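You operate a simulated robot arm through the tools that you are given. There is no shell and no other tool. Be economical: measure what you need, move in short steps, check, and stop when the job is done.

Carry out the task below with a simulated robot arm. There is one attempt and no reset: what you move stays moved.

JOB
Open the grey table drawer, take the green scoop from the green bench and put it in the inside of the grey table drawer, then shut the drawer. Switch the thickness gauge switch on. Put two of the grey jars from the grey table on the shelf under the furnace bench. Fetch the green brush and set it on the top of the brown plate. Put one of the tins from the steel table on top of the white paper pack there. The order is free. Set down upright: grey jar.

Only the result counts: the job must be done as asked and must still hold three seconds after the hand-in. Knocking over, shifting, dropping, spilling or breaking anything else fails it.

ROBOT AND FRAMES
A 7-joint arm with a two-finger parallel gripper on a trunk, on a base that drives. Base frame: it is fixed to the floor where the robot stands at the start and does not move with it; the origin is under the middle of the robot, x ahead of it, y to its left, z up. Lengths are in mm, angles in degrees, forces in N, time in s.
With the tool pointing down near the work surface it reaches from about 120 to 580 mm from the robot's upright axis, wherever it stands. Its first joint turns from -166.0 to 166.0 degrees. Places, roughly: green brush (7x7x10 cm) [-1400, -200, 800]; grey jar [750, 1000, 750]; grey table drawer [600, 0, 600]; inside of the grey table drawer [700, 100, 600]; paper pack [-6500, 4000, 1000]; scoop [1500, 4750, 750]; shelf under the furnace bench [2300, 2400, 200]; thickness gauge switch [0, 2400, 800]; tin [-5750, 3500, 1000]; top of the brown plate (24x15 cm) [2800, 140, 840]. Payload 3.91 kg.
The TCP is the grasp point between the finger pads, 30 mm short of the fingertips. In the tool frame z runs along the fingers and y along their closing line. The gripper opens to 110 mm. The fingers are 20 mm wide and 10 mm thick; the gripper's body (48 by 112 mm) begins 55 mm behind the TCP.
Orientation is told as [roll, pitch, yaw] about the base's x, y, z axes, in that order, counted from this pose: with the fingers straight down and closing along the base's y, the tool's x points along the base's -x, its y along +y and its z along -z.

CONTROLS
- The arm moves only by the tool drive_tool. Its argument "plan" is text: rows parted by semicolons, each of 7 numbers parted by spaces: the shift along the tool's x, y, z in mm, then the turn, a rotation vector about the tool's x, y, z in degrees, then the finger opening in mm, from 0 to 110. In form: dx dy dz wx wy wz claw; .... A call has 1 to 12 rows; each row shifts and turns the commanded pose from where the row before left it, along the tool's axes as they then stand. Each row takes 0.2 s and may step no farther than 50 mm and 8.6 degrees from the row before; otherwise, or with a gripper value out of range, the whole call is refused. Where a pose cannot be reached the arm comes as near as it can. A force on the tool above 40 N (or 10 N above the force at the start of the call, whichever is more), or a blocked arm, ends the call early, and 0.2 s more pass. Each finger travels about 72 mm/s and halts on what it meets, pressing with about 23 N; the grip force reading is that of the motor and also rises with nothing between the fingers. The clock runs only during rows and for 0.2 s after the last one: add rows that do not move to give the fingers time. It gives the time, the measured TCP pose, the force on the tool (base axes), the opening and the grip force at its end, in the units of the frame above (readings bear some noise), with the torque about the TCP (base axes, N m) and any sound that the robot's microphone picked up.
- Cameras (640 x 400 px; columns grow to the right, rows downward): "scene" is now at [27.2, 134.3, 1065]; the picture's right is [-0.23, -0.97, 0.00], its down [-0.51, 0.12, -0.85] and it looks along [0.83, -0.20, -0.52] (base axes); focal length 275 px, centre (320, 200). "wrist" rides on the gripper at [72, 17, -103] in the tool frame; the picture's right is [-0.23, 0.97, 0.00], its down [-0.76, -0.18, -0.62] and it looks along [-0.61, -0.14, 0.78] (tool axes); focal length 222 px, centre (320, 200). There is no depth. A picture from a camera that has moved, and an enlarged one, comes with that camera's place and axes in the base frame and with its lens.
- get_image(camera): a new picture of that camera. No time passes.
- lift_body(by): slides the trunk up (or, below 0, down) by that many mm; the arm and the scene camera ride with it, the base frame stays. It gives what a move gives, with no picture.
- drive_base(legs): drives the robot by 1 to 6 legs, each [ahead, left, turn to the left] in mm, mm and degrees, along the robot's own axes; the way and the turn of a leg run together, so that a leg with both is an arc; at most 1500 mm and 180 degrees a leg. The arm and the cameras ride along, it lands a little off, and it stops where it bumps. It gives what a move gives.
- turn_head(pan, tilt): turns the head with the scene camera to pan (to the left, within 155 degrees either way) and tilt (down, from -29 to 69), counted from straight ahead of the robot. It gives what a move gives.
- inspect(camera, box): a new picture of the part [left, top, right, bottom] of that camera's present view, enlarged. No time passes.
- job_done(): hands the job in; it is judged then, once.

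Work in short steps. Places have to be worked out from the pictures, the camera data and where the tool is seen: move nearer, look again, correct. Check each grasp and each placing, and mend what went wrong. You have 196 turns and 162 pictures in all, those below and enlarged ones among them. Open the gripper and draw the arm clear of the work before you hand the job in, unless the task says otherwise; then end with one line.

The tools are called after "Request:" by a JSON object that holds its "op" and its "data". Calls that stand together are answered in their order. drive_tool: Moves the arm, as the interface text tells. Its arguments: {"type":"object","properties":{"plan":{"type":"string"}},"required":["plan"]} The other tools are called the same way: lift_body (by) slides the trunk up or down; drive_base (legs) drives the base; turn_head (pan, tilt) turns the head that bears the scene camera; get_image (camera) takes a picture; inspect (camera, box) takes an enlarged picture of a part of a camera's view; job_done () hands the job in.

At the start:

```text
clock: 0.0
position: [446.9, -102.4, 842.7]
tcp_rot: [0.0, 0.1, -0.1]
wrist_force: [-0.6, -0.2, -0.1]
wrist_torque: [0.03, -0.01, -0.03]
gripper_width: 110.3
grasp_force: 0.0
trunk travel left (down, up): [-125.0, 65.0]
robot x, y, heading: [-0.2, 3.4, 0.0]
head pan, tilt: [-13.5, 31.4]
```

scene: 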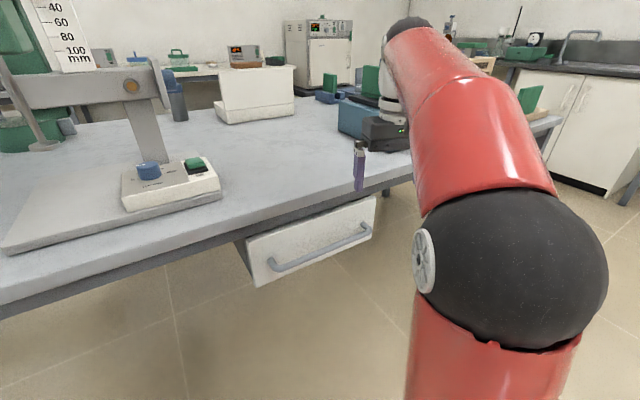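
wrist: 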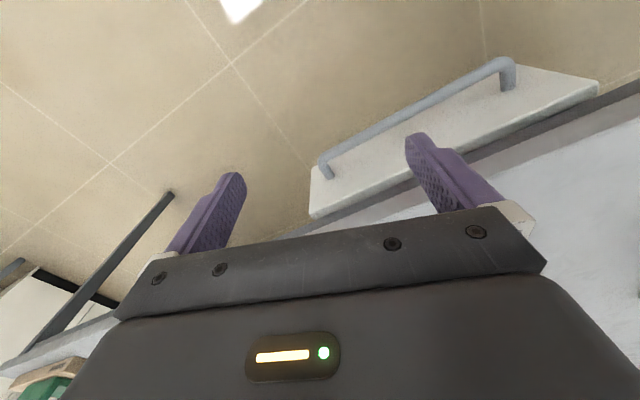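

I begin by surveying the surroundings with the head camera, ahead-left first.

Request:
{"op": "turn_head", "data": {"pan": 40, "tilt": 20}}

Request:
{"op": "get_image", "data": {"camera": "scene"}}

Request:
{"op": "turn_head", "data": {"pan": 100, "tilt": 15}}

Request:
{"op": "get_image", "data": {"camera": "scene"}}

Request:
{"op": "turn_head", "data": {"pan": 155, "tilt": 15}}

Request:
{"op": "get_image", "data": {"camera": "scene"}}

Request:
{"op": "turn_head", "data": {"pan": -80, "tilt": 15}}

Request:
{"op": "get_image", "data": {"camera": "scene"}}

Request:
{"op": "turn_head", "data": {"pan": -145, "tilt": 15}}

Request:
{"op": "get_image", "data": {"camera": "scene"}}

```text
clock: 1.2
position: [445.5, -101.5, 842.6]
tcp_rot: [0.0, 0.0, 0.0]
wrist_force: [-0.3, -0.7, -0.4]
wrist_torque: [0.0, 0.02, -0.04]
gripper_width: 110.0
grasp_force: 0.2
trunk travel left (down, up): [-125.0, 65.0]
robot x, y, heading: [0.2, -0.8, 0.1]
head pan, tilt: [40.0, 20.0]
```

```text
159 pictures are left
camera scene: at [11.3, 215.1, 1083.2], right [0.64, -0.77, 0.0], down [-0.26, -0.22, -0.94], along [0.72, 0.6, -0.34], focal length 275 px, centre (320, 200)
```

scene: 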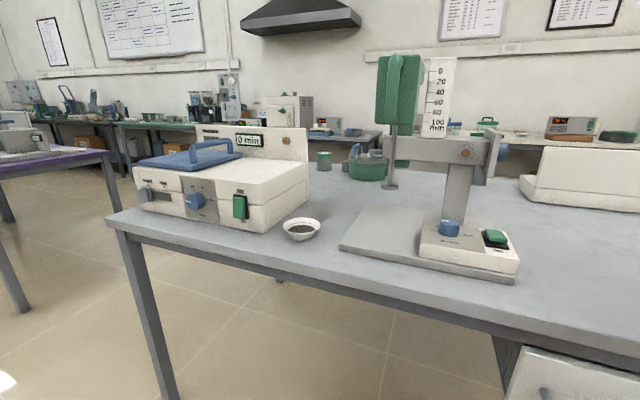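

```text
clock: 2.5
position: [445.6, -102.2, 842.6]
tcp_rot: [0.0, -0.1, 0.0]
wrist_force: [-0.1, 0.3, -0.6]
wrist_torque: [0.01, 0.0, 0.03]
gripper_width: 110.0
grasp_force: 0.1
trunk travel left (down, up): [-125.0, 65.0]
robot x, y, heading: [0.3, -0.0, -0.1]
head pan, tilt: [100.0, 15.0]
```

```text
158 pictures are left
camera scene: at [-76.3, 247.3, 1091.4], right [0.98, 0.17, 0.0], down [0.04, -0.26, -0.97], along [-0.17, 0.95, -0.26], focal length 275 px, centre (320, 200)
```

scene: 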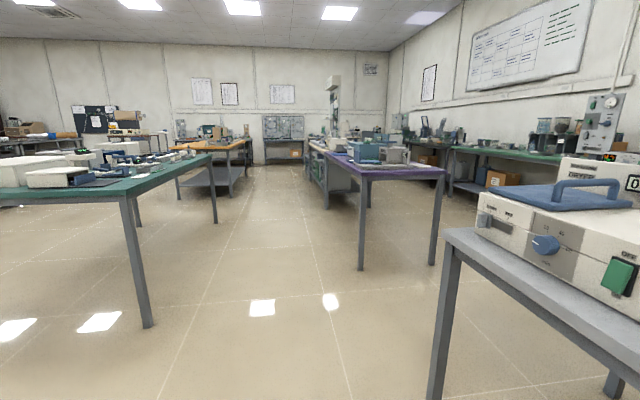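

```text
clock: 3.8
position: [445.7, -102.4, 841.9]
tcp_rot: [0.0, 0.1, 0.1]
wrist_force: [-0.2, -1.1, -0.8]
wrist_torque: [-0.01, 0.02, 0.03]
gripper_width: 110.2
grasp_force: 0.0
trunk travel left (down, up): [-125.0, 65.0]
robot x, y, heading: [0.7, 4.8, 0.1]
head pan, tilt: [154.7, 15.0]
```

```text
157 pictures are left
camera scene: at [-144.5, 195.3, 1091.4], right [0.43, 0.9, 0.0], down [0.23, -0.11, -0.97], along [-0.87, 0.41, -0.26], focal length 275 px, centre (320, 200)
```

scene: 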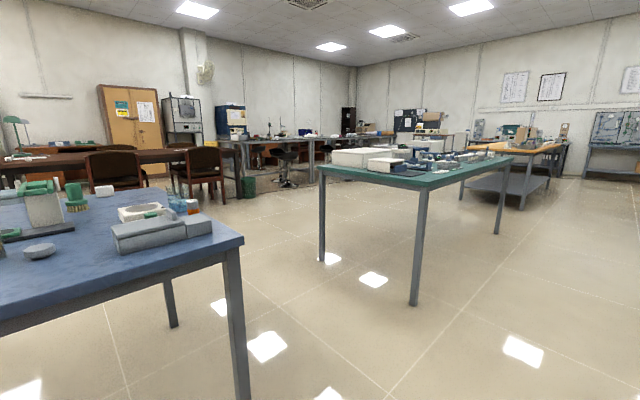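

```text
clock: 7.1
position: [445.5, -101.4, 842.3]
tcp_rot: [0.0, 0.0, 0.1]
wrist_force: [-0.2, 0.0, -0.2]
wrist_torque: [-0.02, -0.05, -0.02]
gripper_width: 110.0
grasp_force: 0.0
trunk travel left (down, up): [-125.0, 65.0]
robot x, y, heading: [-0.5, 0.9, -0.1]
head pan, tilt: [-80.0, 15.0]
```

```text
156 pictures are left
camera scene: at [-43.9, 63.3, 1091.4], right [-0.98, -0.17, 0.0], down [-0.05, 0.25, -0.97], along [0.17, -0.95, -0.26], focal length 275 px, centre (320, 200)
```

scene: 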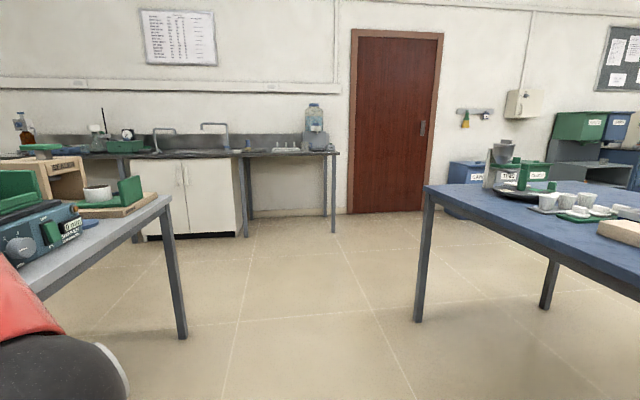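

```text
clock: 8.4
position: [447.0, -101.3, 842.3]
tcp_rot: [0.0, 0.0, 0.0]
wrist_force: [0.4, 0.5, 0.0]
wrist_torque: [0.0, 0.02, 0.0]
gripper_width: 109.8
grasp_force: 0.1
trunk travel left (down, up): [-125.0, 65.0]
robot x, y, heading: [-1.2, 1.2, -0.0]
head pan, tilt: [-145.0, 15.0]
```

```text
155 pictures are left
camera scene: at [-136.6, 101.7, 1091.4], right [-0.57, 0.82, 0.0], down [0.21, 0.15, -0.97], along [-0.79, -0.55, -0.26], focal length 275 px, centre (320, 200)
```

scene: 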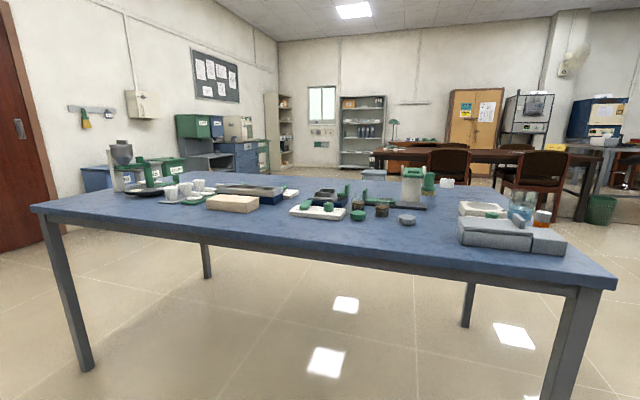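

Drawer first: I look down at its handle from here.

Request:
{"op": "turn_head", "data": {"pan": -5, "tilt": 45}}

Request:
{"op": "get_image", "data": {"camera": "scene"}}

Request:
{"op": "get_image", "data": {"camera": "wrist"}}

```text
clock: 10.7
position: [446.4, -100.4, 842.0]
tcp_rot: [-0.1, 0.0, 0.1]
wrist_force: [-0.5, 0.1, -0.5]
wrist_torque: [-0.01, -0.04, 0.0]
gripper_width: 110.1
grasp_force: 0.0
trunk travel left (down, up): [-125.0, 65.0]
robot x, y, heading: [4.1, -5.0, 0.2]
head pan, tilt: [-5.0, 45.0]
```

```text
154 pictures are left
camera scene: at [20.9, 148.2, 1044.6], right [-0.09, -1.0, 0.0], down [-0.7, 0.06, -0.71], along [0.7, -0.06, -0.71], focal length 275 px, centre (320, 200)
```

scene: 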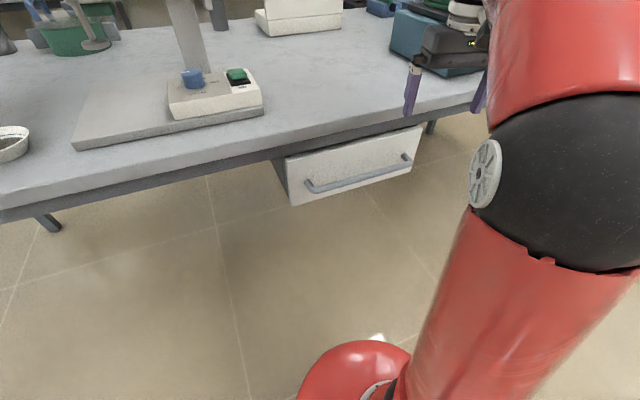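

```text
153 pictures are left
camera wrist: at [375.1, -84.6, 946.3], right [0.23, 0.97, 0.0], down [0.76, -0.18, 0.62], along [0.61, -0.14, -0.78], focal length 222 px, centre (320, 200)
```

wrist: 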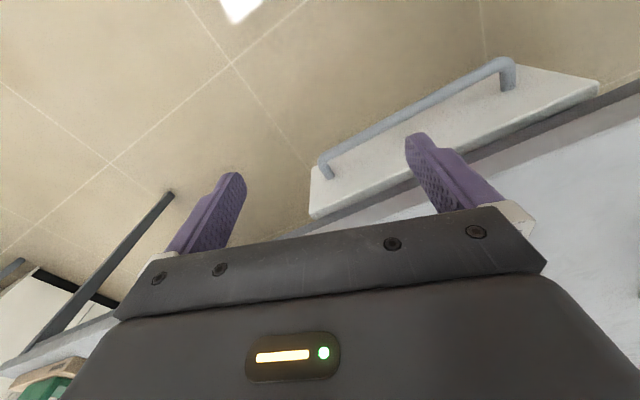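

The handle triangulates to about (471,132)–(542,-115), z≈627, so the drawer faces about 16° off. I line the robot up square to it and back off a little.

Request:
{"op": "drive_base", "data": {"legs": [[-120, -170, 0], [0, 0, 16]]}}

Request:
{"op": "turn_head", "data": {"pan": -5, "tilt": 40}}

Request:
{"op": "get_image", "data": {"camera": "scene"}}

Request:
{"op": "get_image", "data": {"camera": "wrist"}}

```text
clock: 13.2
position: [338.6, -145.2, 842.0]
tcp_rot: [0.0, 0.0, 15.8]
wrist_force: [0.4, 0.7, -0.6]
wrist_torque: [0.0, 0.02, -0.01]
gripper_width: 110.0
grasp_force: 0.0
trunk travel left (down, up): [-125.0, 65.0]
robot x, y, heading: [-122.5, -166.7, 16.1]
head pan, tilt: [-5.0, 45.0]
```

```text
clock: 13.9
position: [336.9, -145.0, 842.9]
tcp_rot: [-0.1, 0.0, 15.8]
wrist_force: [0.5, 0.4, 0.6]
wrist_torque: [0.01, 0.0, -0.02]
gripper_width: 110.0
grasp_force: 0.0
trunk travel left (down, up): [-125.0, 65.0]
robot x, y, heading: [-117.7, -167.8, 15.7]
head pan, tilt: [-5.0, 40.0]
```

```text
152 pictures are left
camera scene: at [-135.6, -19.5, 1051.8], right [0.19, -0.98, 0.0], down [-0.63, -0.12, -0.77], along [0.75, 0.14, -0.64], focal length 275 px, centre (320, 200)
```

scene: 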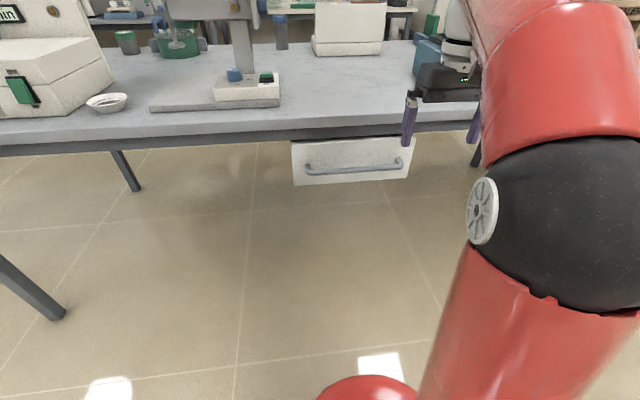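

```text
151 pictures are left
camera wrist: at [264.7, -148.1, 946.3], right [-0.05, 1.0, 0.0], down [0.78, 0.04, 0.62], along [0.62, 0.03, -0.78], focal length 222 px, centre (320, 200)
```

wrist: 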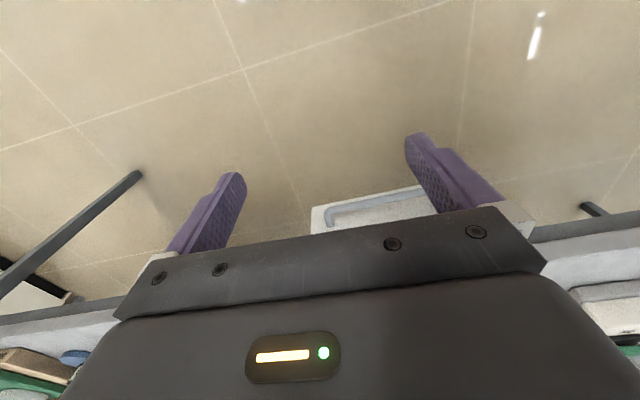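

The handle's middle is about (528,5,628), roughly 670 mm ahead. I shift the arm over to its line and tip the tool toward horizontal.

Request:
{"op": "drive_tool", "data": {"plan": "-28 46 20 0 0 0 70; -28 46 20 0 0 0 70; 0 0 0 0 -8.2 0 70; 0 0 0 0 -8.2 0 70; 0 0 0 0 -8.2 0 70; 0 0 0 0 -8.2 0 70; 0 0 0 0 -8.2 0 70; 0 0 0 0 -8.2 0 70; 0 0 0 0 -8.2 0 70; 0 0 0 0 -8.2 0 70; 0 0 0 0 -8.2 0 70; 0 0 0 0 -8.2 0 70"}}

Request:
{"op": "drive_tool", "data": {"plan": "0 0 0 0 -8 0 70; 0 0 0 0 0 8.5 70; 0 0 0 0 0 8.5 70"}}

Request:
{"op": "get_image", "data": {"camera": "scene"}}

Request:
{"op": "get_image", "data": {"camera": "wrist"}}

```text
refused: row 1 steps farther than a row can; nothing moved
```

```text
clock: 14.7
position: [336.6, -145.3, 842.0]
tcp_rot: [2.3, -7.7, -1.4]
wrist_force: [-0.1, 0.0, 0.4]
wrist_torque: [0.02, 0.0, -0.03]
gripper_width: 70.2
grasp_force: 0.1
trunk travel left (down, up): [-125.0, 65.0]
robot x, y, heading: [-119.0, -172.4, 16.0]
head pan, tilt: [-5.0, 40.0]
```

```text
150 pictures are left
camera scene: at [-135.6, -19.5, 1051.8], right [0.19, -0.98, 0.0], down [-0.63, -0.12, -0.77], along [0.75, 0.14, -0.64], focal length 275 px, centre (320, 200)
```

scene: 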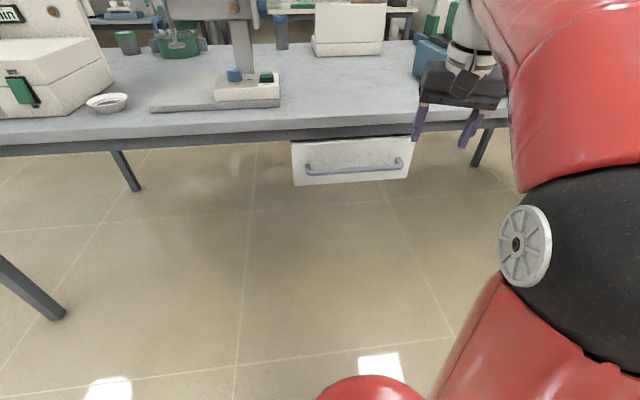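

```text
149 pictures are left
camera wrist: at [252.7, -130.6, 936.0], right [0.24, 0.97, 0.07], down [0.67, -0.22, 0.71], along [0.7, -0.13, -0.7], focal length 222 px, centre (320, 200)
```

wrist: 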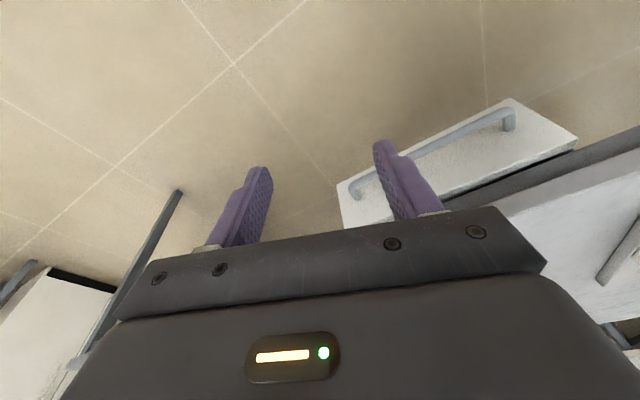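

My first plan had too long a step. I undo the small roll, then move sideways and keep tipping.

Request:
{"op": "drive_tool", "data": {"plan": "0 0 0 0 0 -8.5 70; 0 0 0 0 0 -8.5 70; -20 40 10 0 0 0 70; -20 40 10 0 0 0 70; -16 13 10 0 0 0 70; 0 0 0 0 -8.2 0 70; 0 0 0 0 -8.2 0 70; 0 0 0 0 -8.2 0 70; 0 0 0 0 -8.2 0 70; 0 0 0 0 -8.2 0 70; 0 0 0 0 -8.2 0 70; 0 0 0 0 -8.2 0 70"}}

Request:
{"op": "drive_tool", "data": {"plan": "0 0 0 0 -8.2 0 70; 0 0 0 0 -8.2 0 70; 0 0 0 0 -8.2 0 70"}}

Request:
{"op": "get_image", "data": {"camera": "scene"}}

Request:
{"op": "get_image", "data": {"camera": "wrist"}}

```text
clock: 17.3
position: [369.7, -40.1, 821.1]
tcp_rot: [-0.1, -65.5, 15.9]
wrist_force: [-0.3, -0.2, 0.6]
wrist_torque: [0.0, -0.02, 0.03]
gripper_width: 69.9
grasp_force: 0.1
trunk travel left (down, up): [-125.0, 65.0]
robot x, y, heading: [-118.4, -164.1, 15.7]
head pan, tilt: [-5.0, 40.0]
```

```text
clock: 18.1
position: [369.5, -38.4, 822.4]
tcp_rot: [178.1, -90.0, -162.1]
wrist_force: [0.2, -0.6, 0.2]
wrist_torque: [0.01, -0.02, 0.0]
gripper_width: 70.2
grasp_force: 0.2
trunk travel left (down, up): [-125.0, 65.0]
robot x, y, heading: [-121.5, -167.7, 15.6]
head pan, tilt: [-5.0, 40.0]
```

```text
148 pictures are left
camera scene: at [-135.7, -19.6, 1051.9], right [0.19, -0.98, 0.0], down [-0.63, -0.12, -0.77], along [0.75, 0.14, -0.64], focal length 275 px, centre (320, 200)
```

scene: 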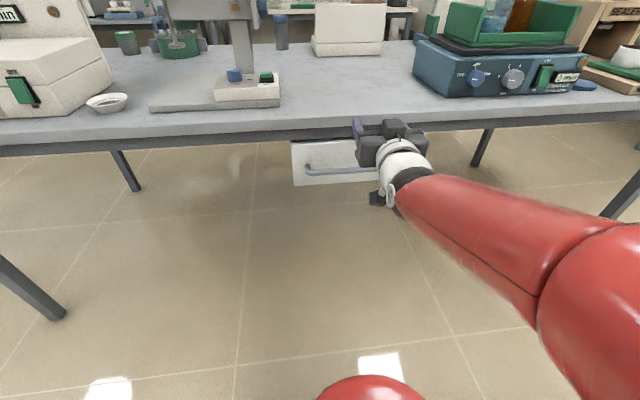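

```text
147 pictures are left
camera wrist: at [267.6, -50.7, 748.6], right [-0.27, 0.94, 0.23], down [-0.55, -0.34, 0.76], along [0.79, 0.08, 0.61], focal length 222 px, centre (320, 200)
```

wrist: 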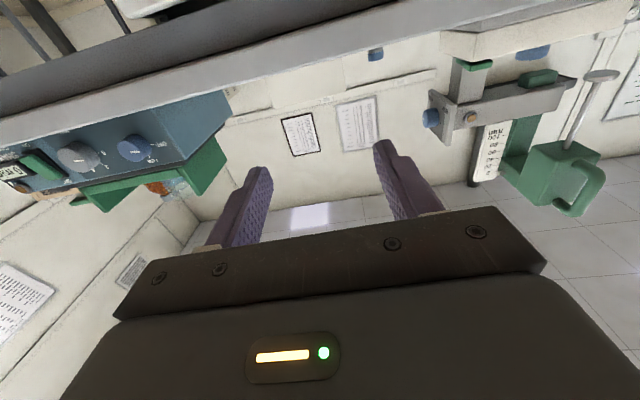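

The tool is level. I lower it to handle height at a safe distance and roll it so the fingers close vertically.

Request:
{"op": "drive_tool", "data": {"plan": "49 0 0 0 0 0 70; 49 0 0 0 0 0 70; 49 0 0 0 0 0 70; 46 0 0 0 0 0 70; 0 0 0 0 0 8.2 70; 0 0 0 0 0 8.2 70; 0 0 0 0 0 8.2 70; 0 0 0 0 0 8.2 70; 0 0 0 0 0 8.2 70; 0 0 0 0 0 8.2 70; 0 0 0 0 0 8.2 70; 0 0 0 0 0 8.2 70"}}

Request:
{"op": "drive_tool", "data": {"plan": "0 0 0 0 0 8.2 70; 0 0 0 0 0 8.2 70; 0 0 0 0 0 8 70"}}

Request:
{"op": "get_image", "data": {"camera": "scene"}}

Request:
{"op": "get_image", "data": {"camera": "wrist"}}

```text
clock: 20.7
position: [400.6, -32.7, 638.0]
tcp_rot: [90.0, -24.3, -74.2]
wrist_force: [0.4, -0.7, 0.2]
wrist_torque: [-0.02, 0.01, -0.02]
gripper_width: 69.9
grasp_force: 0.1
out of reach, approached as far as the arm can: row 3, 4
trunk travel left (down, up): [-125.0, 65.0]
robot x, y, heading: [-121.9, -167.1, 15.5]
head pan, tilt: [-5.0, 40.0]
```

```text
clock: 21.5
position: [399.5, -32.0, 640.0]
tcp_rot: [90.0, 0.1, -74.4]
wrist_force: [0.3, 0.9, -0.3]
wrist_torque: [-0.01, -0.02, -0.03]
gripper_width: 70.1
grasp_force: 0.1
trunk travel left (down, up): [-125.0, 65.0]
robot x, y, heading: [-115.1, -168.2, 15.8]
head pan, tilt: [-5.0, 40.0]
```

```text
146 pictures are left
camera scene: at [-135.6, -19.5, 1051.8], right [0.19, -0.98, 0.0], down [-0.63, -0.12, -0.77], along [0.75, 0.14, -0.64], focal length 275 px, centre (320, 200)
```

scene: 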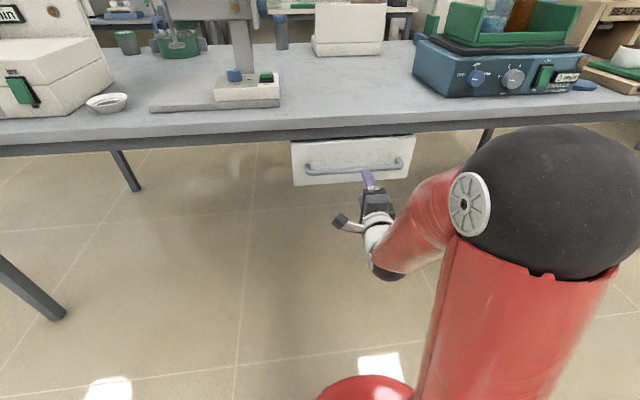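

```text
145 pictures are left
camera wrist: at [282.3, 10.0, 656.1], right [0.06, -0.22, 0.97], down [-0.39, -0.9, -0.18], along [0.92, -0.37, -0.14], focal length 222 px, centre (320, 200)
```

wrist: 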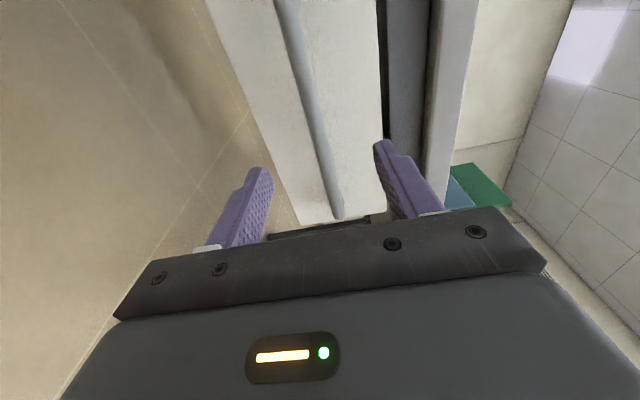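

The bar runs between the open fingers in the wrist view at z≈631. I drop 9 mm and advance 110 mm.

Request:
{"op": "drive_tool", "data": {"plan": "0 -9 30 0 0 0 70; 0 0 40 0 0 0 70; 0 0 40 0 0 0 70"}}

Request:
{"op": "get_image", "data": {"camera": "wrist"}}

Request:
{"op": "inspect", "data": {"camera": "scene", "box": [270, 120, 450, 240]}}

```text
clock: 22.3
position: [504.2, -1.0, 627.6]
tcp_rot: [89.9, 0.0, -74.1]
wrist_force: [-9.7, -2.5, -1.4]
wrist_torque: [0.17, -0.32, 0.11]
gripper_width: 69.7
grasp_force: 0.0
trunk travel left (down, up): [-125.0, 65.0]
robot x, y, heading: [-121.6, -166.9, 15.8]
head pan, tilt: [-5.0, 40.0]
```

```text
144 pictures are left
camera wrist: at [386.0, 40.5, 645.8], right [0.06, -0.22, 0.97], down [-0.39, -0.9, -0.18], along [0.92, -0.37, -0.14], focal length 222 px, centre (320, 200)
```

wrist: 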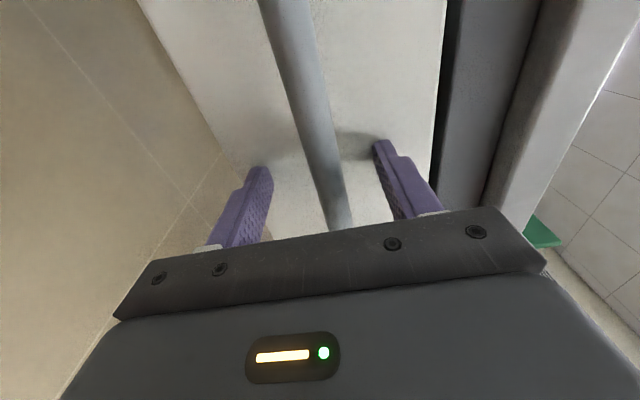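

```text
3.33 times, centred on (360, 180) of scene
camera zoom: at [-136.2, -19.7, 1051.8], right [0.19, -0.98, 0.0], down [-0.63, -0.12, -0.77], along [0.75, 0.14, -0.64], focal length 916 px, centre (187, 267)
```

zoom: 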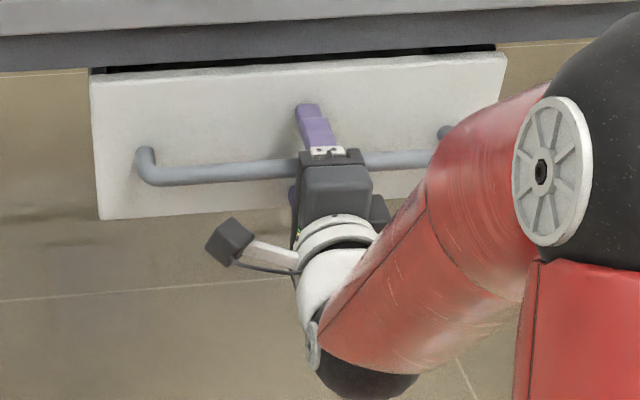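

The fingertips touch the drawer front with the bar between them. I back off 3 mm and close.

Request:
{"op": "drive_tool", "data": {"plan": "0 0 -4 0 0 0 40; 0 0 0 0 0 0 0; 0 0 0 0 0 0 0; 0 0 0 0 0 0 0; 0 0 0 0 0 0 0"}}

```text
clock: 23.5
position: [500.6, -2.2, 634.8]
tcp_rot: [90.8, 0.0, -74.1]
wrist_force: [1.3, -0.9, 38.7]
wrist_torque: [0.02, 0.21, 0.13]
gripper_width: 15.7
grasp_force: 45.1
trunk travel left (down, up): [-125.0, 65.0]
robot x, y, heading: [-118.3, -169.0, 15.9]
head pan, tilt: [-5.0, 40.0]
```

Grasped at 15.7 mm, but with a vertical load, so I relieve it by shifting up while staying closed.

Request:
{"op": "drive_tool", "data": {"plan": "0 6 0 0 0 0 0; 0 0 0 0 0 0 0"}}

```text
clock: 24.1
position: [500.2, -3.5, 635.0]
tcp_rot: [90.0, -0.1, -74.1]
wrist_force: [3.7, -0.2, 18.4]
wrist_torque: [0.04, -0.04, -0.16]
gripper_width: 15.8
grasp_force: 45.0
trunk travel left (down, up): [-125.0, 65.0]
robot x, y, heading: [-119.0, -166.5, 15.8]
head pan, tilt: [-5.0, 40.0]
```

Now I pull the drawer out in small steps.

Request:
{"op": "drive_tool", "data": {"plan": "0 4 0 0 0 0 0; 0 0 -15 0 0 0 0; 0 0 -25 0 0 0 0; 0 0 -25 0 0 0 0; 0 0 -25 0 0 0 0"}}

Request:
{"op": "inspect", "data": {"camera": "scene", "box": [240, 100, 480, 260]}}

```text
clock: 25.3
position: [415.3, -30.7, 634.5]
tcp_rot: [89.3, 0.1, -74.4]
wrist_force: [4.8, -17.6, -33.9]
wrist_torque: [-0.17, -0.17, 0.08]
gripper_width: 15.6
grasp_force: 44.1
trunk travel left (down, up): [-125.0, 65.0]
robot x, y, heading: [-117.0, -167.8, 15.6]
head pan, tilt: [-5.0, 40.0]
```

```text
2.50 times, centred on (360, 180) of scene
camera zoom: at [-133.5, -20.1, 1051.4], right [0.19, -0.98, 0.0], down [-0.63, -0.12, -0.76], along [0.75, 0.14, -0.64], focal length 687 px, centre (220, 250)
```

zoom: 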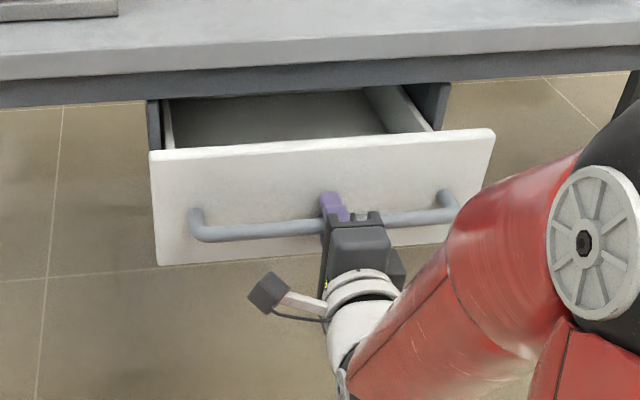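

It opens, and the load shows the drawer axis is nearer 18°. I correct sideways and keep pulling.

Request:
{"op": "drive_tool", "data": {"plan": "-3 -3 0 0 0 0 0; -1 0 -25 0 0 0 0; -1 0 -25 0 0 0 0; -1 0 -25 0 0 0 0; -1 0 -25 0 0 0 0"}}

Request:
{"op": "inspect", "data": {"camera": "scene", "box": [240, 100, 480, 260]}}

```text
clock: 26.2
position: [398.5, -35.8, 635.0]
tcp_rot: [88.7, 0.1, -74.0]
wrist_force: [-0.6, -1.0, -13.3]
wrist_torque: [-0.11, -0.03, 0.15]
gripper_width: 16.0
grasp_force: 44.7
out of reach, approached as far as the arm can: row 2, 3, 4
trunk travel left (down, up): [-125.0, 65.0]
robot x, y, heading: [-118.5, -167.8, 16.0]
head pan, tilt: [-5.0, 40.0]
stopped in row 4: the force on the tool passed its limit at 51 N (the readings are from after the stop); the commanded pose is now the measured one
```

```text
2.50 times, centred on (360, 180) of scene
camera zoom: at [-135.1, -19.3, 1052.4], right [0.19, -0.98, 0.0], down [-0.63, -0.12, -0.77], along [0.75, 0.14, -0.64], focal length 687 px, centre (220, 250)
```

zoom: 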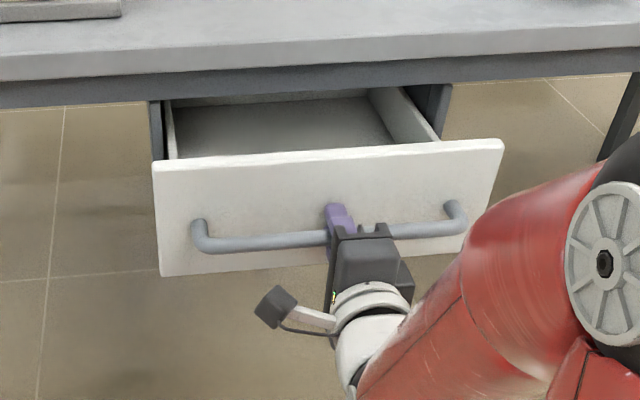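

The arm is folded as far as it goes here. With the grip held I drive the base back to pull the rest.

Request:
{"op": "drive_base", "data": {"legs": [[-60, -2, 0]]}}

Request:
{"op": "drive_base", "data": {"legs": [[-60, -2, 0]]}}

Request:
{"op": "inspect", "data": {"camera": "scene", "box": [240, 100, 480, 260]}}

```text
clock: 27.2
position: [339.6, -54.1, 635.3]
tcp_rot: [88.7, 0.2, -73.9]
wrist_force: [-0.6, -3.2, -26.2]
wrist_torque: [-0.12, -0.07, 0.33]
gripper_width: 15.8
grasp_force: 45.2
trunk travel left (down, up): [-125.0, 65.0]
robot x, y, heading: [-179.1, -187.1, 16.1]
head pan, tilt: [-5.0, 40.0]
```

```text
clock: 28.1
position: [281.3, -73.6, 634.8]
tcp_rot: [88.6, 0.2, -73.9]
wrist_force: [-0.2, -4.6, -10.2]
wrist_torque: [-0.14, -0.04, 0.49]
gripper_width: 15.8
grasp_force: 45.4
trunk travel left (down, up): [-125.0, 65.0]
robot x, y, heading: [-232.4, -203.6, 15.8]
head pan, tilt: [-5.0, 40.0]
```

```text
2.50 times, centred on (360, 180) of scene
camera zoom: at [-251.1, -56.6, 1051.8], right [0.19, -0.98, 0.0], down [-0.63, -0.12, -0.77], along [0.75, 0.14, -0.64], focal length 687 px, centre (220, 250)
```

zoom: 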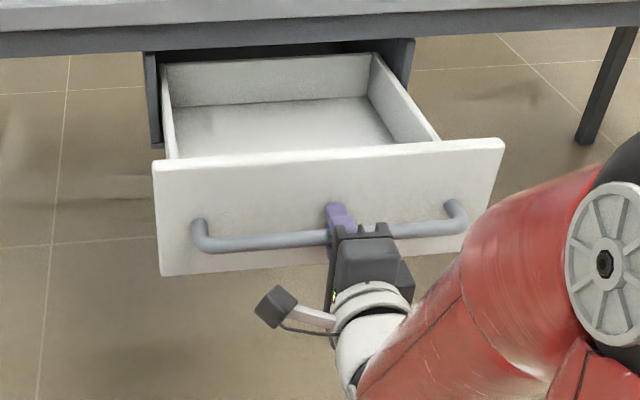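

The drawer is open about 220 mm with the whole interior visible. I release and back off.

Request:
{"op": "drive_tool", "data": {"plan": "0 0 0 0 0 0 60; 0 0 0 0 0 0 70; 0 0 0 0 0 0 70"}}

Request:
{"op": "drive_base", "data": {"legs": [[-150, 0, 0]]}}

Request:
{"op": "get_image", "data": {"camera": "scene"}}

```text
clock: 28.9
position: [281.1, -73.4, 634.7]
tcp_rot: [88.6, 0.2, -73.9]
wrist_force: [-0.7, -0.3, 0.1]
wrist_torque: [0.01, 0.0, 0.02]
gripper_width: 70.0
grasp_force: 0.1
trunk travel left (down, up): [-125.0, 65.0]
robot x, y, heading: [-237.3, -205.4, 15.9]
head pan, tilt: [-5.0, 40.0]
```

```text
clock: 30.3
position: [140.9, -112.5, 634.8]
tcp_rot: [88.7, 0.1, -73.9]
wrist_force: [0.2, -0.4, 0.3]
wrist_torque: [-0.02, 0.0, -0.01]
gripper_width: 69.8
grasp_force: 0.1
trunk travel left (down, up): [-125.0, 65.0]
robot x, y, heading: [-376.5, -246.4, 16.1]
head pan, tilt: [-5.0, 40.0]
```

```text
139 pictures are left
camera scene: at [-392.6, -96.7, 1051.8], right [0.19, -0.98, 0.0], down [-0.63, -0.12, -0.77], along [0.75, 0.14, -0.64], focal length 275 px, centre (320, 200)
```

scene: 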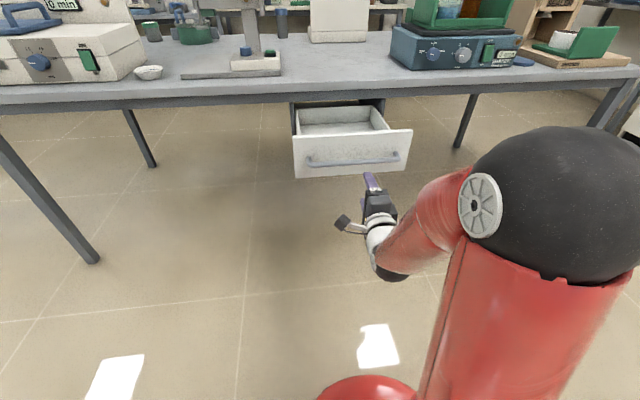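

The drawer stays open. I return the arm to the tool-down pose and raise it.

Request:
{"op": "drive_tool", "data": {"plan": "0 45 0 0 0 -8.2 70; 6 45 0 0 0 -8.2 70; 12 43 0 0 0 -8.2 70; 18 40 0 0 0 -8.2 70; 0 0 0 0 0 -8.2 70; 0 0 0 0 0 -8.2 70; 0 0 0 0 0 -8.2 70; 0 0 0 0 0 -8.2 70; 0 0 0 0 0 -8.2 70; 0 0 0 0 0 -8.2 70; 0 0 0 0 0 -8 70; 0 0 0 0 8.2 0 70"}}

Request:
{"op": "drive_tool", "data": {"plan": "0 0 0 0 8.2 0 70; 0 0 0 0 8.2 0 70; 0 0 0 0 8.2 0 70; 0 0 0 0 8.2 0 70; 0 0 0 0 8.2 0 70; 0 0 0 0 8.2 0 70; 0 0 0 0 8.2 0 70; 0 0 0 0 8.2 0 70; 0 0 0 0 8.2 0 70; 0 0 0 0 8 0 70"}}

Request:
{"op": "drive_base", "data": {"legs": [[0, 0, 164]]}}

Request:
{"op": "turn_head", "data": {"pan": -10, "tilt": 25}}

Request:
{"op": "get_image", "data": {"camera": "scene"}}

```text
clock: 32.9
position: [125.4, -45.9, 792.2]
tcp_rot: [-0.1, -80.4, 16.1]
wrist_force: [0.5, -0.5, -0.1]
wrist_torque: [-0.03, -0.03, -0.02]
gripper_width: 70.2
grasp_force: 0.1
trunk travel left (down, up): [-125.0, 65.0]
robot x, y, heading: [-372.2, -245.9, 15.8]
head pan, tilt: [-5.0, 40.0]
```

```text
clock: 35.1
position: [124.2, -46.8, 791.2]
tcp_rot: [0.0, 1.3, 16.1]
wrist_force: [0.7, -1.1, -0.5]
wrist_torque: [0.04, -0.02, -0.02]
gripper_width: 70.2
grasp_force: 0.0
trunk travel left (down, up): [-125.0, 65.0]
robot x, y, heading: [-377.8, -247.2, 15.8]
head pan, tilt: [-5.0, 40.0]
```

```text
clock: 40.0
position: [-770.0, 121.6, 792.6]
tcp_rot: [-1.3, 1.1, 131.4]
wrist_force: [18.1, 5.5, 3.1]
wrist_torque: [-0.14, 0.28, 0.2]
gripper_width: 61.2
grasp_force: 0.0
trunk travel left (down, up): [-125.0, 65.0]
robot x, y, heading: [-377.3, -242.8, 133.1]
head pan, tilt: [-5.0, 40.0]
stopped in leg 1: the force on the tool passed its limit at 56 N (the readings are from after the stop); the commanded pose is now the measured one
```

```text
clock: 40.8
position: [-772.1, 118.8, 791.0]
tcp_rot: [-1.1, 1.1, 131.8]
wrist_force: [25.1, 9.0, 2.2]
wrist_torque: [-0.14, 0.33, 0.17]
gripper_width: 57.4
grasp_force: 0.0
trunk travel left (down, up): [-125.0, 65.0]
robot x, y, heading: [-373.3, -243.2, 133.3]
head pan, tilt: [-10.0, 25.0]
```

```text
138 pictures are left
camera scene: at [-495.4, -315.2, 1075.3], right [0.84, 0.55, 0.0], down [0.23, -0.35, -0.91], along [-0.5, 0.76, -0.42], focal length 275 px, centre (320, 200)
```

scene: 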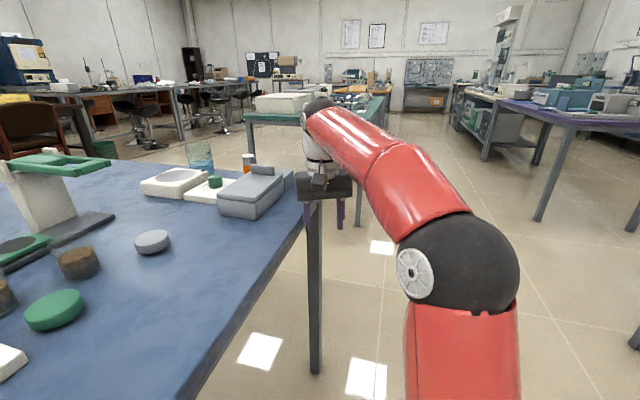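

The gripper bumped the blue table's corner area. I turn back right away and check what was touched.

Request:
{"op": "drive_base", "data": {"legs": [[0, 0, -15]]}}

Request:
{"op": "get_image", "data": {"camera": "scene"}}

Request:
{"op": "inspect", "data": {"camera": "wrist", "box": [0, 0, 640, 400]}}

```text
clock: 42.1
position: [-666.3, 209.4, 791.0]
tcp_rot: [-1.2, 1.2, 116.8]
wrist_force: [-0.5, 1.0, -0.5]
wrist_torque: [-0.01, 0.01, -0.02]
gripper_width: 69.7
grasp_force: 0.0
trunk travel left (down, up): [-125.0, 65.0]
robot x, y, heading: [-372.1, -244.2, 118.3]
head pan, tilt: [-10.0, 25.0]
```

```text
137 pictures are left
camera scene: at [-511.8, -281.9, 1075.1], right [0.95, 0.31, 0.0], down [0.13, -0.4, -0.91], along [-0.28, 0.86, -0.42], focal length 275 px, centre (320, 200)
```

scene: 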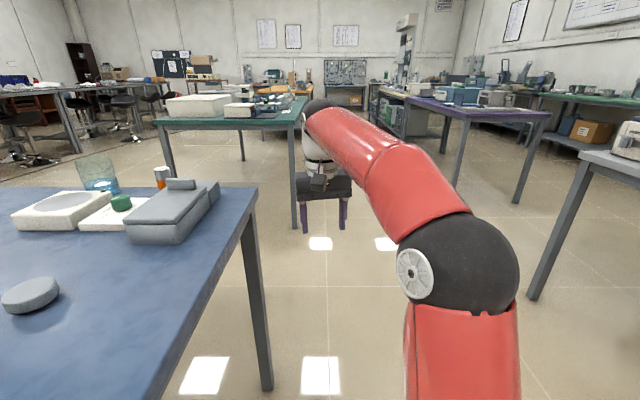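

```text
1.00 times, centred on (320, 200) of wrist (not enlarged: the box is as wide or as high as the picture)
camera zoom: at [-650.0, 138.4, 896.2], right [-0.97, -0.24, -0.02], down [-0.2, 0.77, 0.61], along [-0.13, 0.6, -0.79], focal length 222 px, centre (320, 200)
```

zoom: 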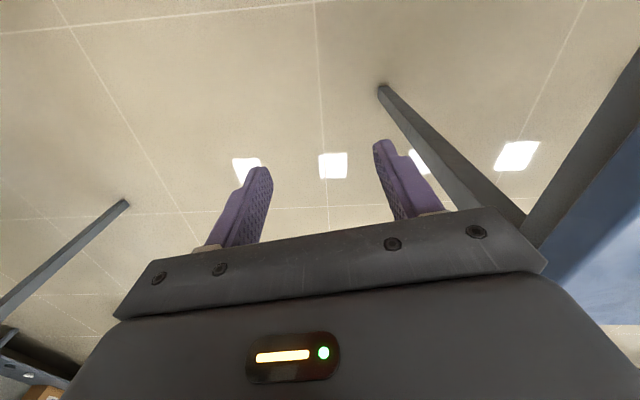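

Only the table edge was met (top ≈795); the grey box is where it was. I raise the arm well above table height and look toward the brush.

Request:
{"op": "drive_tool", "data": {"plan": "15 0 -45 0 0 0 70; 15 0 -45 0 0 0 70; 15 0 -45 0 0 0 70; 15 0 -45 0 0 0 70; 15 0 -20 0 0 0 70"}}

Request:
{"op": "lift_body", "data": {"by": 60}}

Request:
{"op": "turn_head", "data": {"pan": 60, "tilt": 20}}

Request:
{"op": "get_image", "data": {"camera": "scene"}}

```text
clock: 43.3
position: [-612.9, 129.8, 906.3]
tcp_rot: [-1.1, 0.9, 116.9]
wrist_force: [0.5, 0.2, 0.3]
wrist_torque: [0.01, 0.01, -0.04]
gripper_width: 69.9
grasp_force: 0.0
out of reach, approached as far as the arm can: row 3, 4, 5
trunk travel left (down, up): [-125.0, 65.0]
robot x, y, heading: [-373.9, -245.4, 118.4]
head pan, tilt: [-10.0, 25.0]
```

```text
clock: 44.3
position: [-613.5, 130.6, 966.5]
tcp_rot: [-1.1, 1.0, 116.9]
wrist_force: [0.6, 0.7, -0.9]
wrist_torque: [-0.05, -0.01, 0.02]
gripper_width: 69.8
grasp_force: 0.1
trunk travel left (down, up): [-185.0, 5.0]
robot x, y, heading: [-375.3, -247.6, 118.1]
head pan, tilt: [-10.0, 25.0]
```

```text
clock: 45.7
position: [-614.0, 131.0, 965.6]
tcp_rot: [-1.2, 1.0, 116.7]
wrist_force: [0.5, 0.1, 0.2]
wrist_torque: [0.03, 0.0, -0.01]
gripper_width: 69.9
grasp_force: 0.0
trunk travel left (down, up): [-185.0, 5.0]
robot x, y, heading: [-375.1, -244.9, 118.4]
head pan, tilt: [60.0, 20.0]
```

```text
135 pictures are left
camera scene: at [-576.0, -366.6, 1143.2], right [0.03, 1.0, 0.0], down [0.34, -0.01, -0.94], along [-0.94, 0.03, -0.34], focal length 275 px, centre (320, 200)
```

scene: 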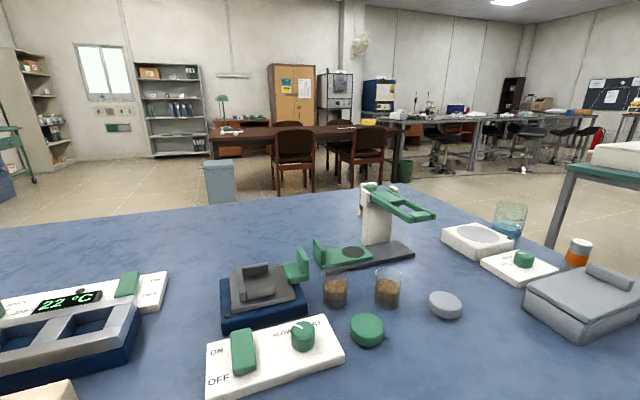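

The brush stands behind the balance near the table's far side, so I drive around the table's left end to reach it from there. First leg set takes me to the gap.

Request:
{"op": "drive_base", "data": {"legs": [[1008, -331, 0], [0, 0, 73]]}}

Request:
{"op": "turn_head", "data": {"pan": 15, "tilt": 25}}

Request:
{"op": "get_image", "data": {"camera": "scene"}}

```text
clock: 54.3
position: [-985.1, 661.7, 967.0]
tcp_rot: [-1.1, 1.0, -169.4]
wrist_force: [-0.2, 0.1, 0.9]
wrist_torque: [0.02, 0.01, -0.01]
gripper_width: 70.1
grasp_force: 0.1
trunk travel left (down, up): [-185.0, 5.0]
robot x, y, heading: [-551.7, 783.9, -167.6]
head pan, tilt: [60.0, 20.0]
```

```text
clock: 55.4
position: [-984.2, 661.8, 966.6]
tcp_rot: [-1.0, 1.1, -169.4]
wrist_force: [-0.9, -0.1, -0.6]
wrist_torque: [-0.03, 0.05, -0.01]
gripper_width: 70.0
grasp_force: 0.1
trunk travel left (down, up): [-185.0, 5.0]
robot x, y, heading: [-556.3, 784.5, -167.7]
head pan, tilt: [15.0, 25.0]
```

```text
134 pictures are left
camera scene: at [-548.0, 606.9, 1135.2], right [-0.45, 0.89, 0.0], down [0.38, 0.19, -0.91], along [-0.81, -0.41, -0.42], focal length 275 px, centre (320, 200)
```

scene: 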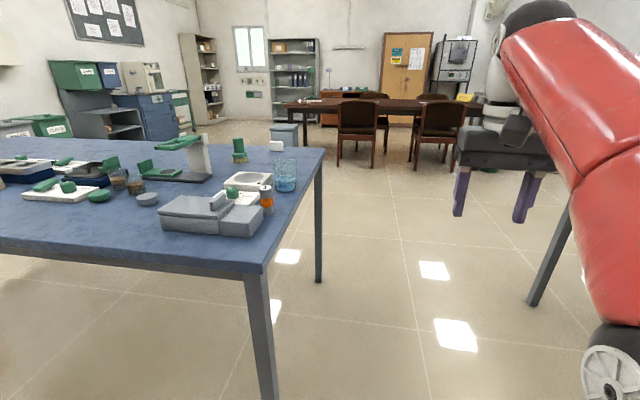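

The brush is at about (-1437,-242), 190 mm from the far edge. I drive to a standing spot behind the table, ~540 mm from it, facing it.

Request:
{"op": "drive_base", "data": {"legs": [[1482, 18, 0], [143, 844, 0]]}}

Request:
{"op": "drive_base", "data": {"legs": [[0, 0, -174.5]]}}

Request:
{"op": "turn_head", "data": {"pan": 0, "tilt": 25}}

Request:
{"op": "get_image", "data": {"camera": "scene"}}

Request:
{"op": "get_image", "data": {"camera": "wrist"}}

```text
clock: 66.9
position: [-2389.3, -521.1, 966.4]
tcp_rot: [-1.2, 1.0, -170.5]
wrist_force: [-0.2, -0.4, 0.0]
wrist_torque: [0.0, 0.01, -0.03]
gripper_width: 70.0
grasp_force: 0.1
trunk travel left (down, up): [-185.0, 5.0]
robot x, y, heading: [-1961.7, -404.2, -169.0]
head pan, tilt: [15.0, 25.0]
```

```text
clock: 74.4
position: [-1546.9, -236.2, 966.2]
tcp_rot: [-1.1, 1.0, 16.7]
wrist_force: [-0.2, -0.4, -0.2]
wrist_torque: [0.04, 0.02, 0.01]
gripper_width: 69.9
grasp_force: 0.1
trunk travel left (down, up): [-185.0, 5.0]
robot x, y, heading: [-1960.1, -404.9, 18.1]
head pan, tilt: [15.0, 25.0]
```

```text
clock: 75.1
position: [-1548.0, -237.0, 967.1]
tcp_rot: [-1.1, 0.8, 16.8]
wrist_force: [0.1, 0.3, 0.6]
wrist_torque: [0.0, 0.02, -0.02]
gripper_width: 70.0
grasp_force: 0.1
trunk travel left (down, up): [-185.0, 5.0]
robot x, y, heading: [-1959.1, -405.8, 18.5]
head pan, tilt: [0.0, 25.0]
```

```text
133 pictures are left
camera scene: at [-1977.5, -247.8, 1135.1], right [0.31, -0.95, 0.0], down [-0.4, -0.13, -0.91], along [0.86, 0.28, -0.42], focal length 275 px, centre (320, 200)
```

scene: 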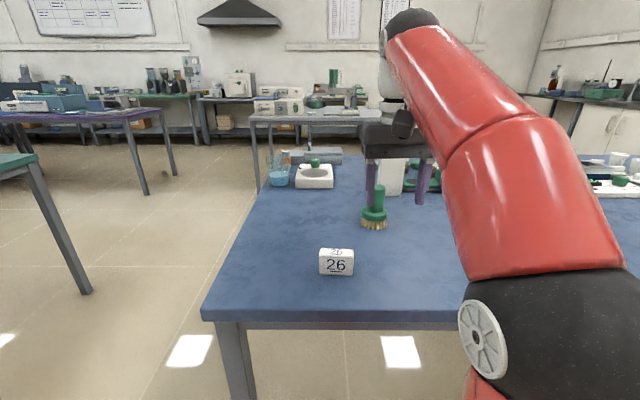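

```text
132 pictures are left
camera wrist: at [-1619.4, -238.4, 1071.0], right [-0.07, 1.0, -0.02], down [0.79, 0.07, 0.61], along [0.61, 0.02, -0.79], focal length 222 px, centre (320, 200)
```

wrist: 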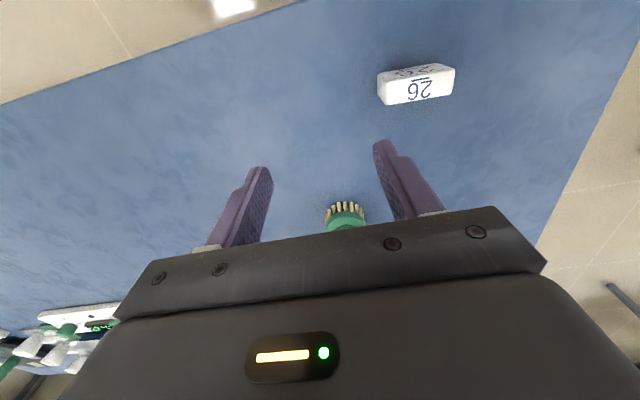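

Brush handle upright at about (-1375,-194), top z≈893, 620 mm from my axis. I drive 70 mm closer and look again.

Request:
{"op": "drive_base", "data": {"legs": [[70, 0, 0]]}}

Request:
{"op": "inspect", "data": {"camera": "scene", "box": [280, 100, 520, 250]}}

Request:
{"op": "get_image", "data": {"camera": "wrist"}}

```text
clock: 76.2
position: [-1480.6, -214.6, 966.6]
tcp_rot: [-1.1, 1.0, 16.8]
wrist_force: [0.2, 0.8, 0.3]
wrist_torque: [0.0, -0.01, -0.02]
gripper_width: 70.1
grasp_force: 0.0
trunk travel left (down, up): [-185.0, 5.0]
robot x, y, heading: [-1892.8, -383.1, 18.1]
head pan, tilt: [0.0, 25.0]
```

```text
2.67 times, centred on (400, 175) of scene
camera zoom: at [-1910.2, -225.8, 1135.1], right [0.31, -0.95, 0.0], down [-0.4, -0.13, -0.91], along [0.86, 0.28, -0.42], focal length 733 px, centre (107, 267)
```

zoom: 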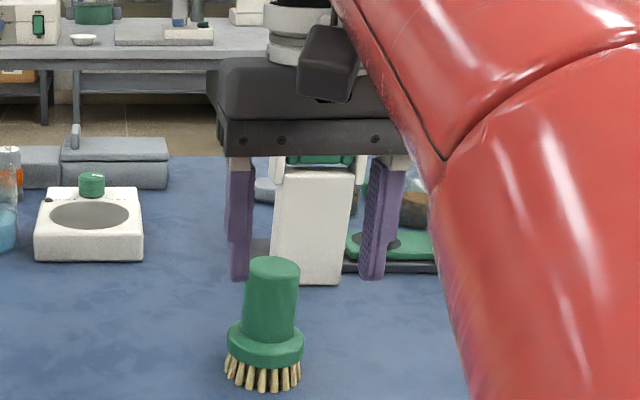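

```text
130 pictures are left
camera wrist: at [-1552.2, -216.8, 1071.0], right [-0.06, 1.0, -0.02], down [0.79, 0.06, 0.61], along [0.61, 0.02, -0.79], focal length 222 px, centre (320, 200)
```

wrist: 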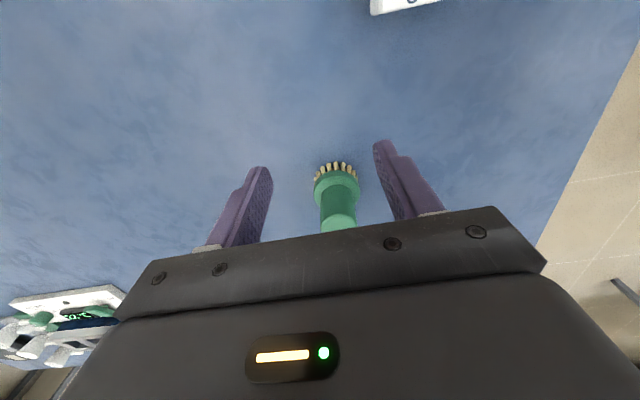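

Brush handle at about (-1368,-190), top ≈882. I move over it while staying high.

Request:
{"op": "drive_tool", "data": {"plan": "-40 -3 0 0 0 0 80; -40 -3 0 0 0 0 80; -32 -3 0 0 0 0 80; 0 0 20 0 0 0 80"}}

Request:
{"op": "get_image", "data": {"camera": "wrist"}}

Request:
{"op": "inspect", "data": {"camera": "scene", "box": [280, 100, 520, 250]}}

```text
clock: 77.2
position: [-1437.7, -207.7, 933.8]
tcp_rot: [-1.0, 1.0, 16.8]
wrist_force: [0.7, 0.0, -0.1]
wrist_torque: [0.0, 0.02, 0.01]
gripper_width: 80.0
grasp_force: 0.1
out of reach, approached as far as the arm can: row 1, 2, 3
trunk travel left (down, up): [-185.0, 5.0]
robot x, y, heading: [-1892.6, -381.2, 18.4]
head pan, tilt: [0.0, 25.0]
```

```text
129 pictures are left
camera wrist: at [-1508.3, -210.1, 1038.5], right [-0.06, 1.0, -0.02], down [0.79, 0.06, 0.61], along [0.61, 0.02, -0.79], focal length 222 px, centre (320, 200)
```

wrist: 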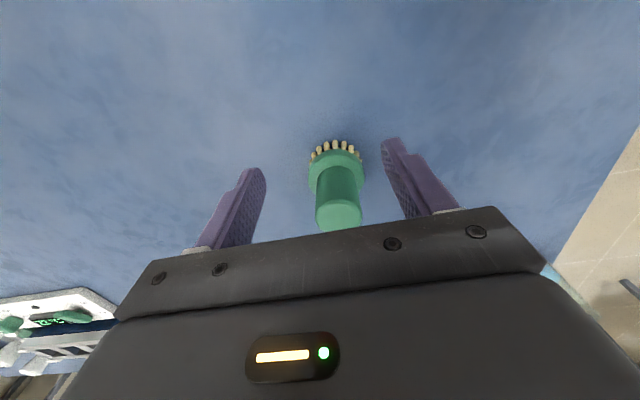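

```text
2.67 times, centred on (400, 175) of scene
camera zoom: at [-1910.2, -225.8, 1135.2], right [0.31, -0.95, 0.0], down [-0.4, -0.13, -0.91], along [0.86, 0.28, -0.42], focal length 733 px, centre (107, 267)
```

zoom: 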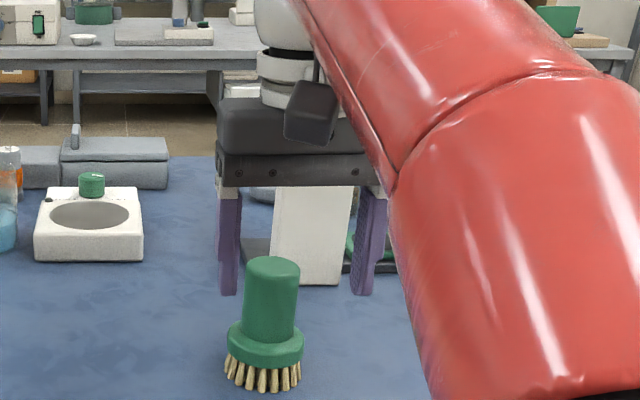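

Reach at this height is limited, so I lower the trunk to bring the fingers to handle height, still short of the brush.

Request:
{"op": "lift_body", "data": {"by": -60}}

Request:
{"op": "drive_tool", "data": {"plan": "-20 -1 0 0 0 0 80; -20 -1 0 0 0 0 80; -20 0 0 0 0 0 80"}}

Request:
{"op": "get_image", "data": {"camera": "wrist"}}

Request:
{"op": "inspect", "data": {"camera": "scene", "box": [280, 100, 520, 250]}}

```text
clock: 78.2
position: [-1436.6, -208.4, 873.4]
tcp_rot: [-1.1, 0.8, 16.8]
wrist_force: [-1.0, 0.6, -0.2]
wrist_torque: [-0.01, 0.02, 0.0]
gripper_width: 79.9
grasp_force: 0.0
trunk travel left (down, up): [-125.0, 65.0]
robot x, y, heading: [-1892.2, -382.6, 18.2]
head pan, tilt: [0.0, 25.0]
```

```text
clock: 79.0
position: [-1387.6, -195.4, 871.3]
tcp_rot: [-1.1, 0.7, 16.7]
wrist_force: [-0.3, 0.5, 0.8]
wrist_torque: [-0.02, -0.02, -0.02]
gripper_width: 79.9
grasp_force: 0.0
out of reach, approached as far as the arm can: row 3
trunk travel left (down, up): [-125.0, 65.0]
robot x, y, heading: [-1887.3, -385.7, 18.1]
head pan, tilt: [0.0, 25.0]
```

```text
127 pictures are left
camera wrist: at [-1459.8, -198.0, 975.8], right [-0.06, 1.0, -0.02], down [0.78, 0.06, 0.62], along [0.62, 0.02, -0.79], focal length 222 px, centre (320, 200)
```

wrist: 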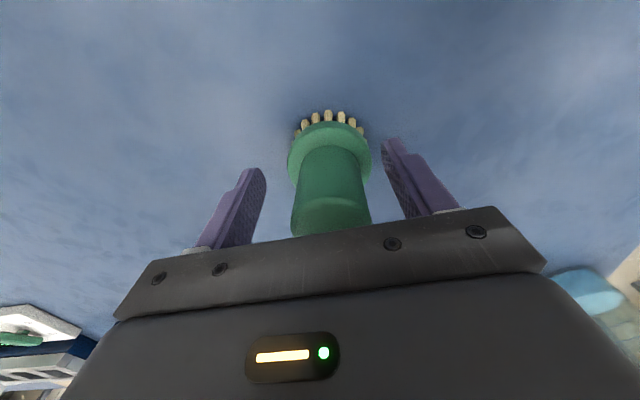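

```text
2.67 times, centred on (400, 175) of scene
camera zoom: at [-1910.1, -225.8, 1075.2], right [0.31, -0.95, 0.0], down [-0.4, -0.13, -0.91], along [0.86, 0.28, -0.42], focal length 733 px, centre (107, 267)
```

zoom: 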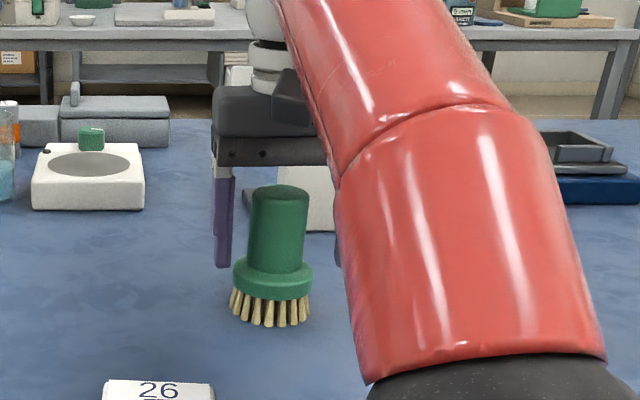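

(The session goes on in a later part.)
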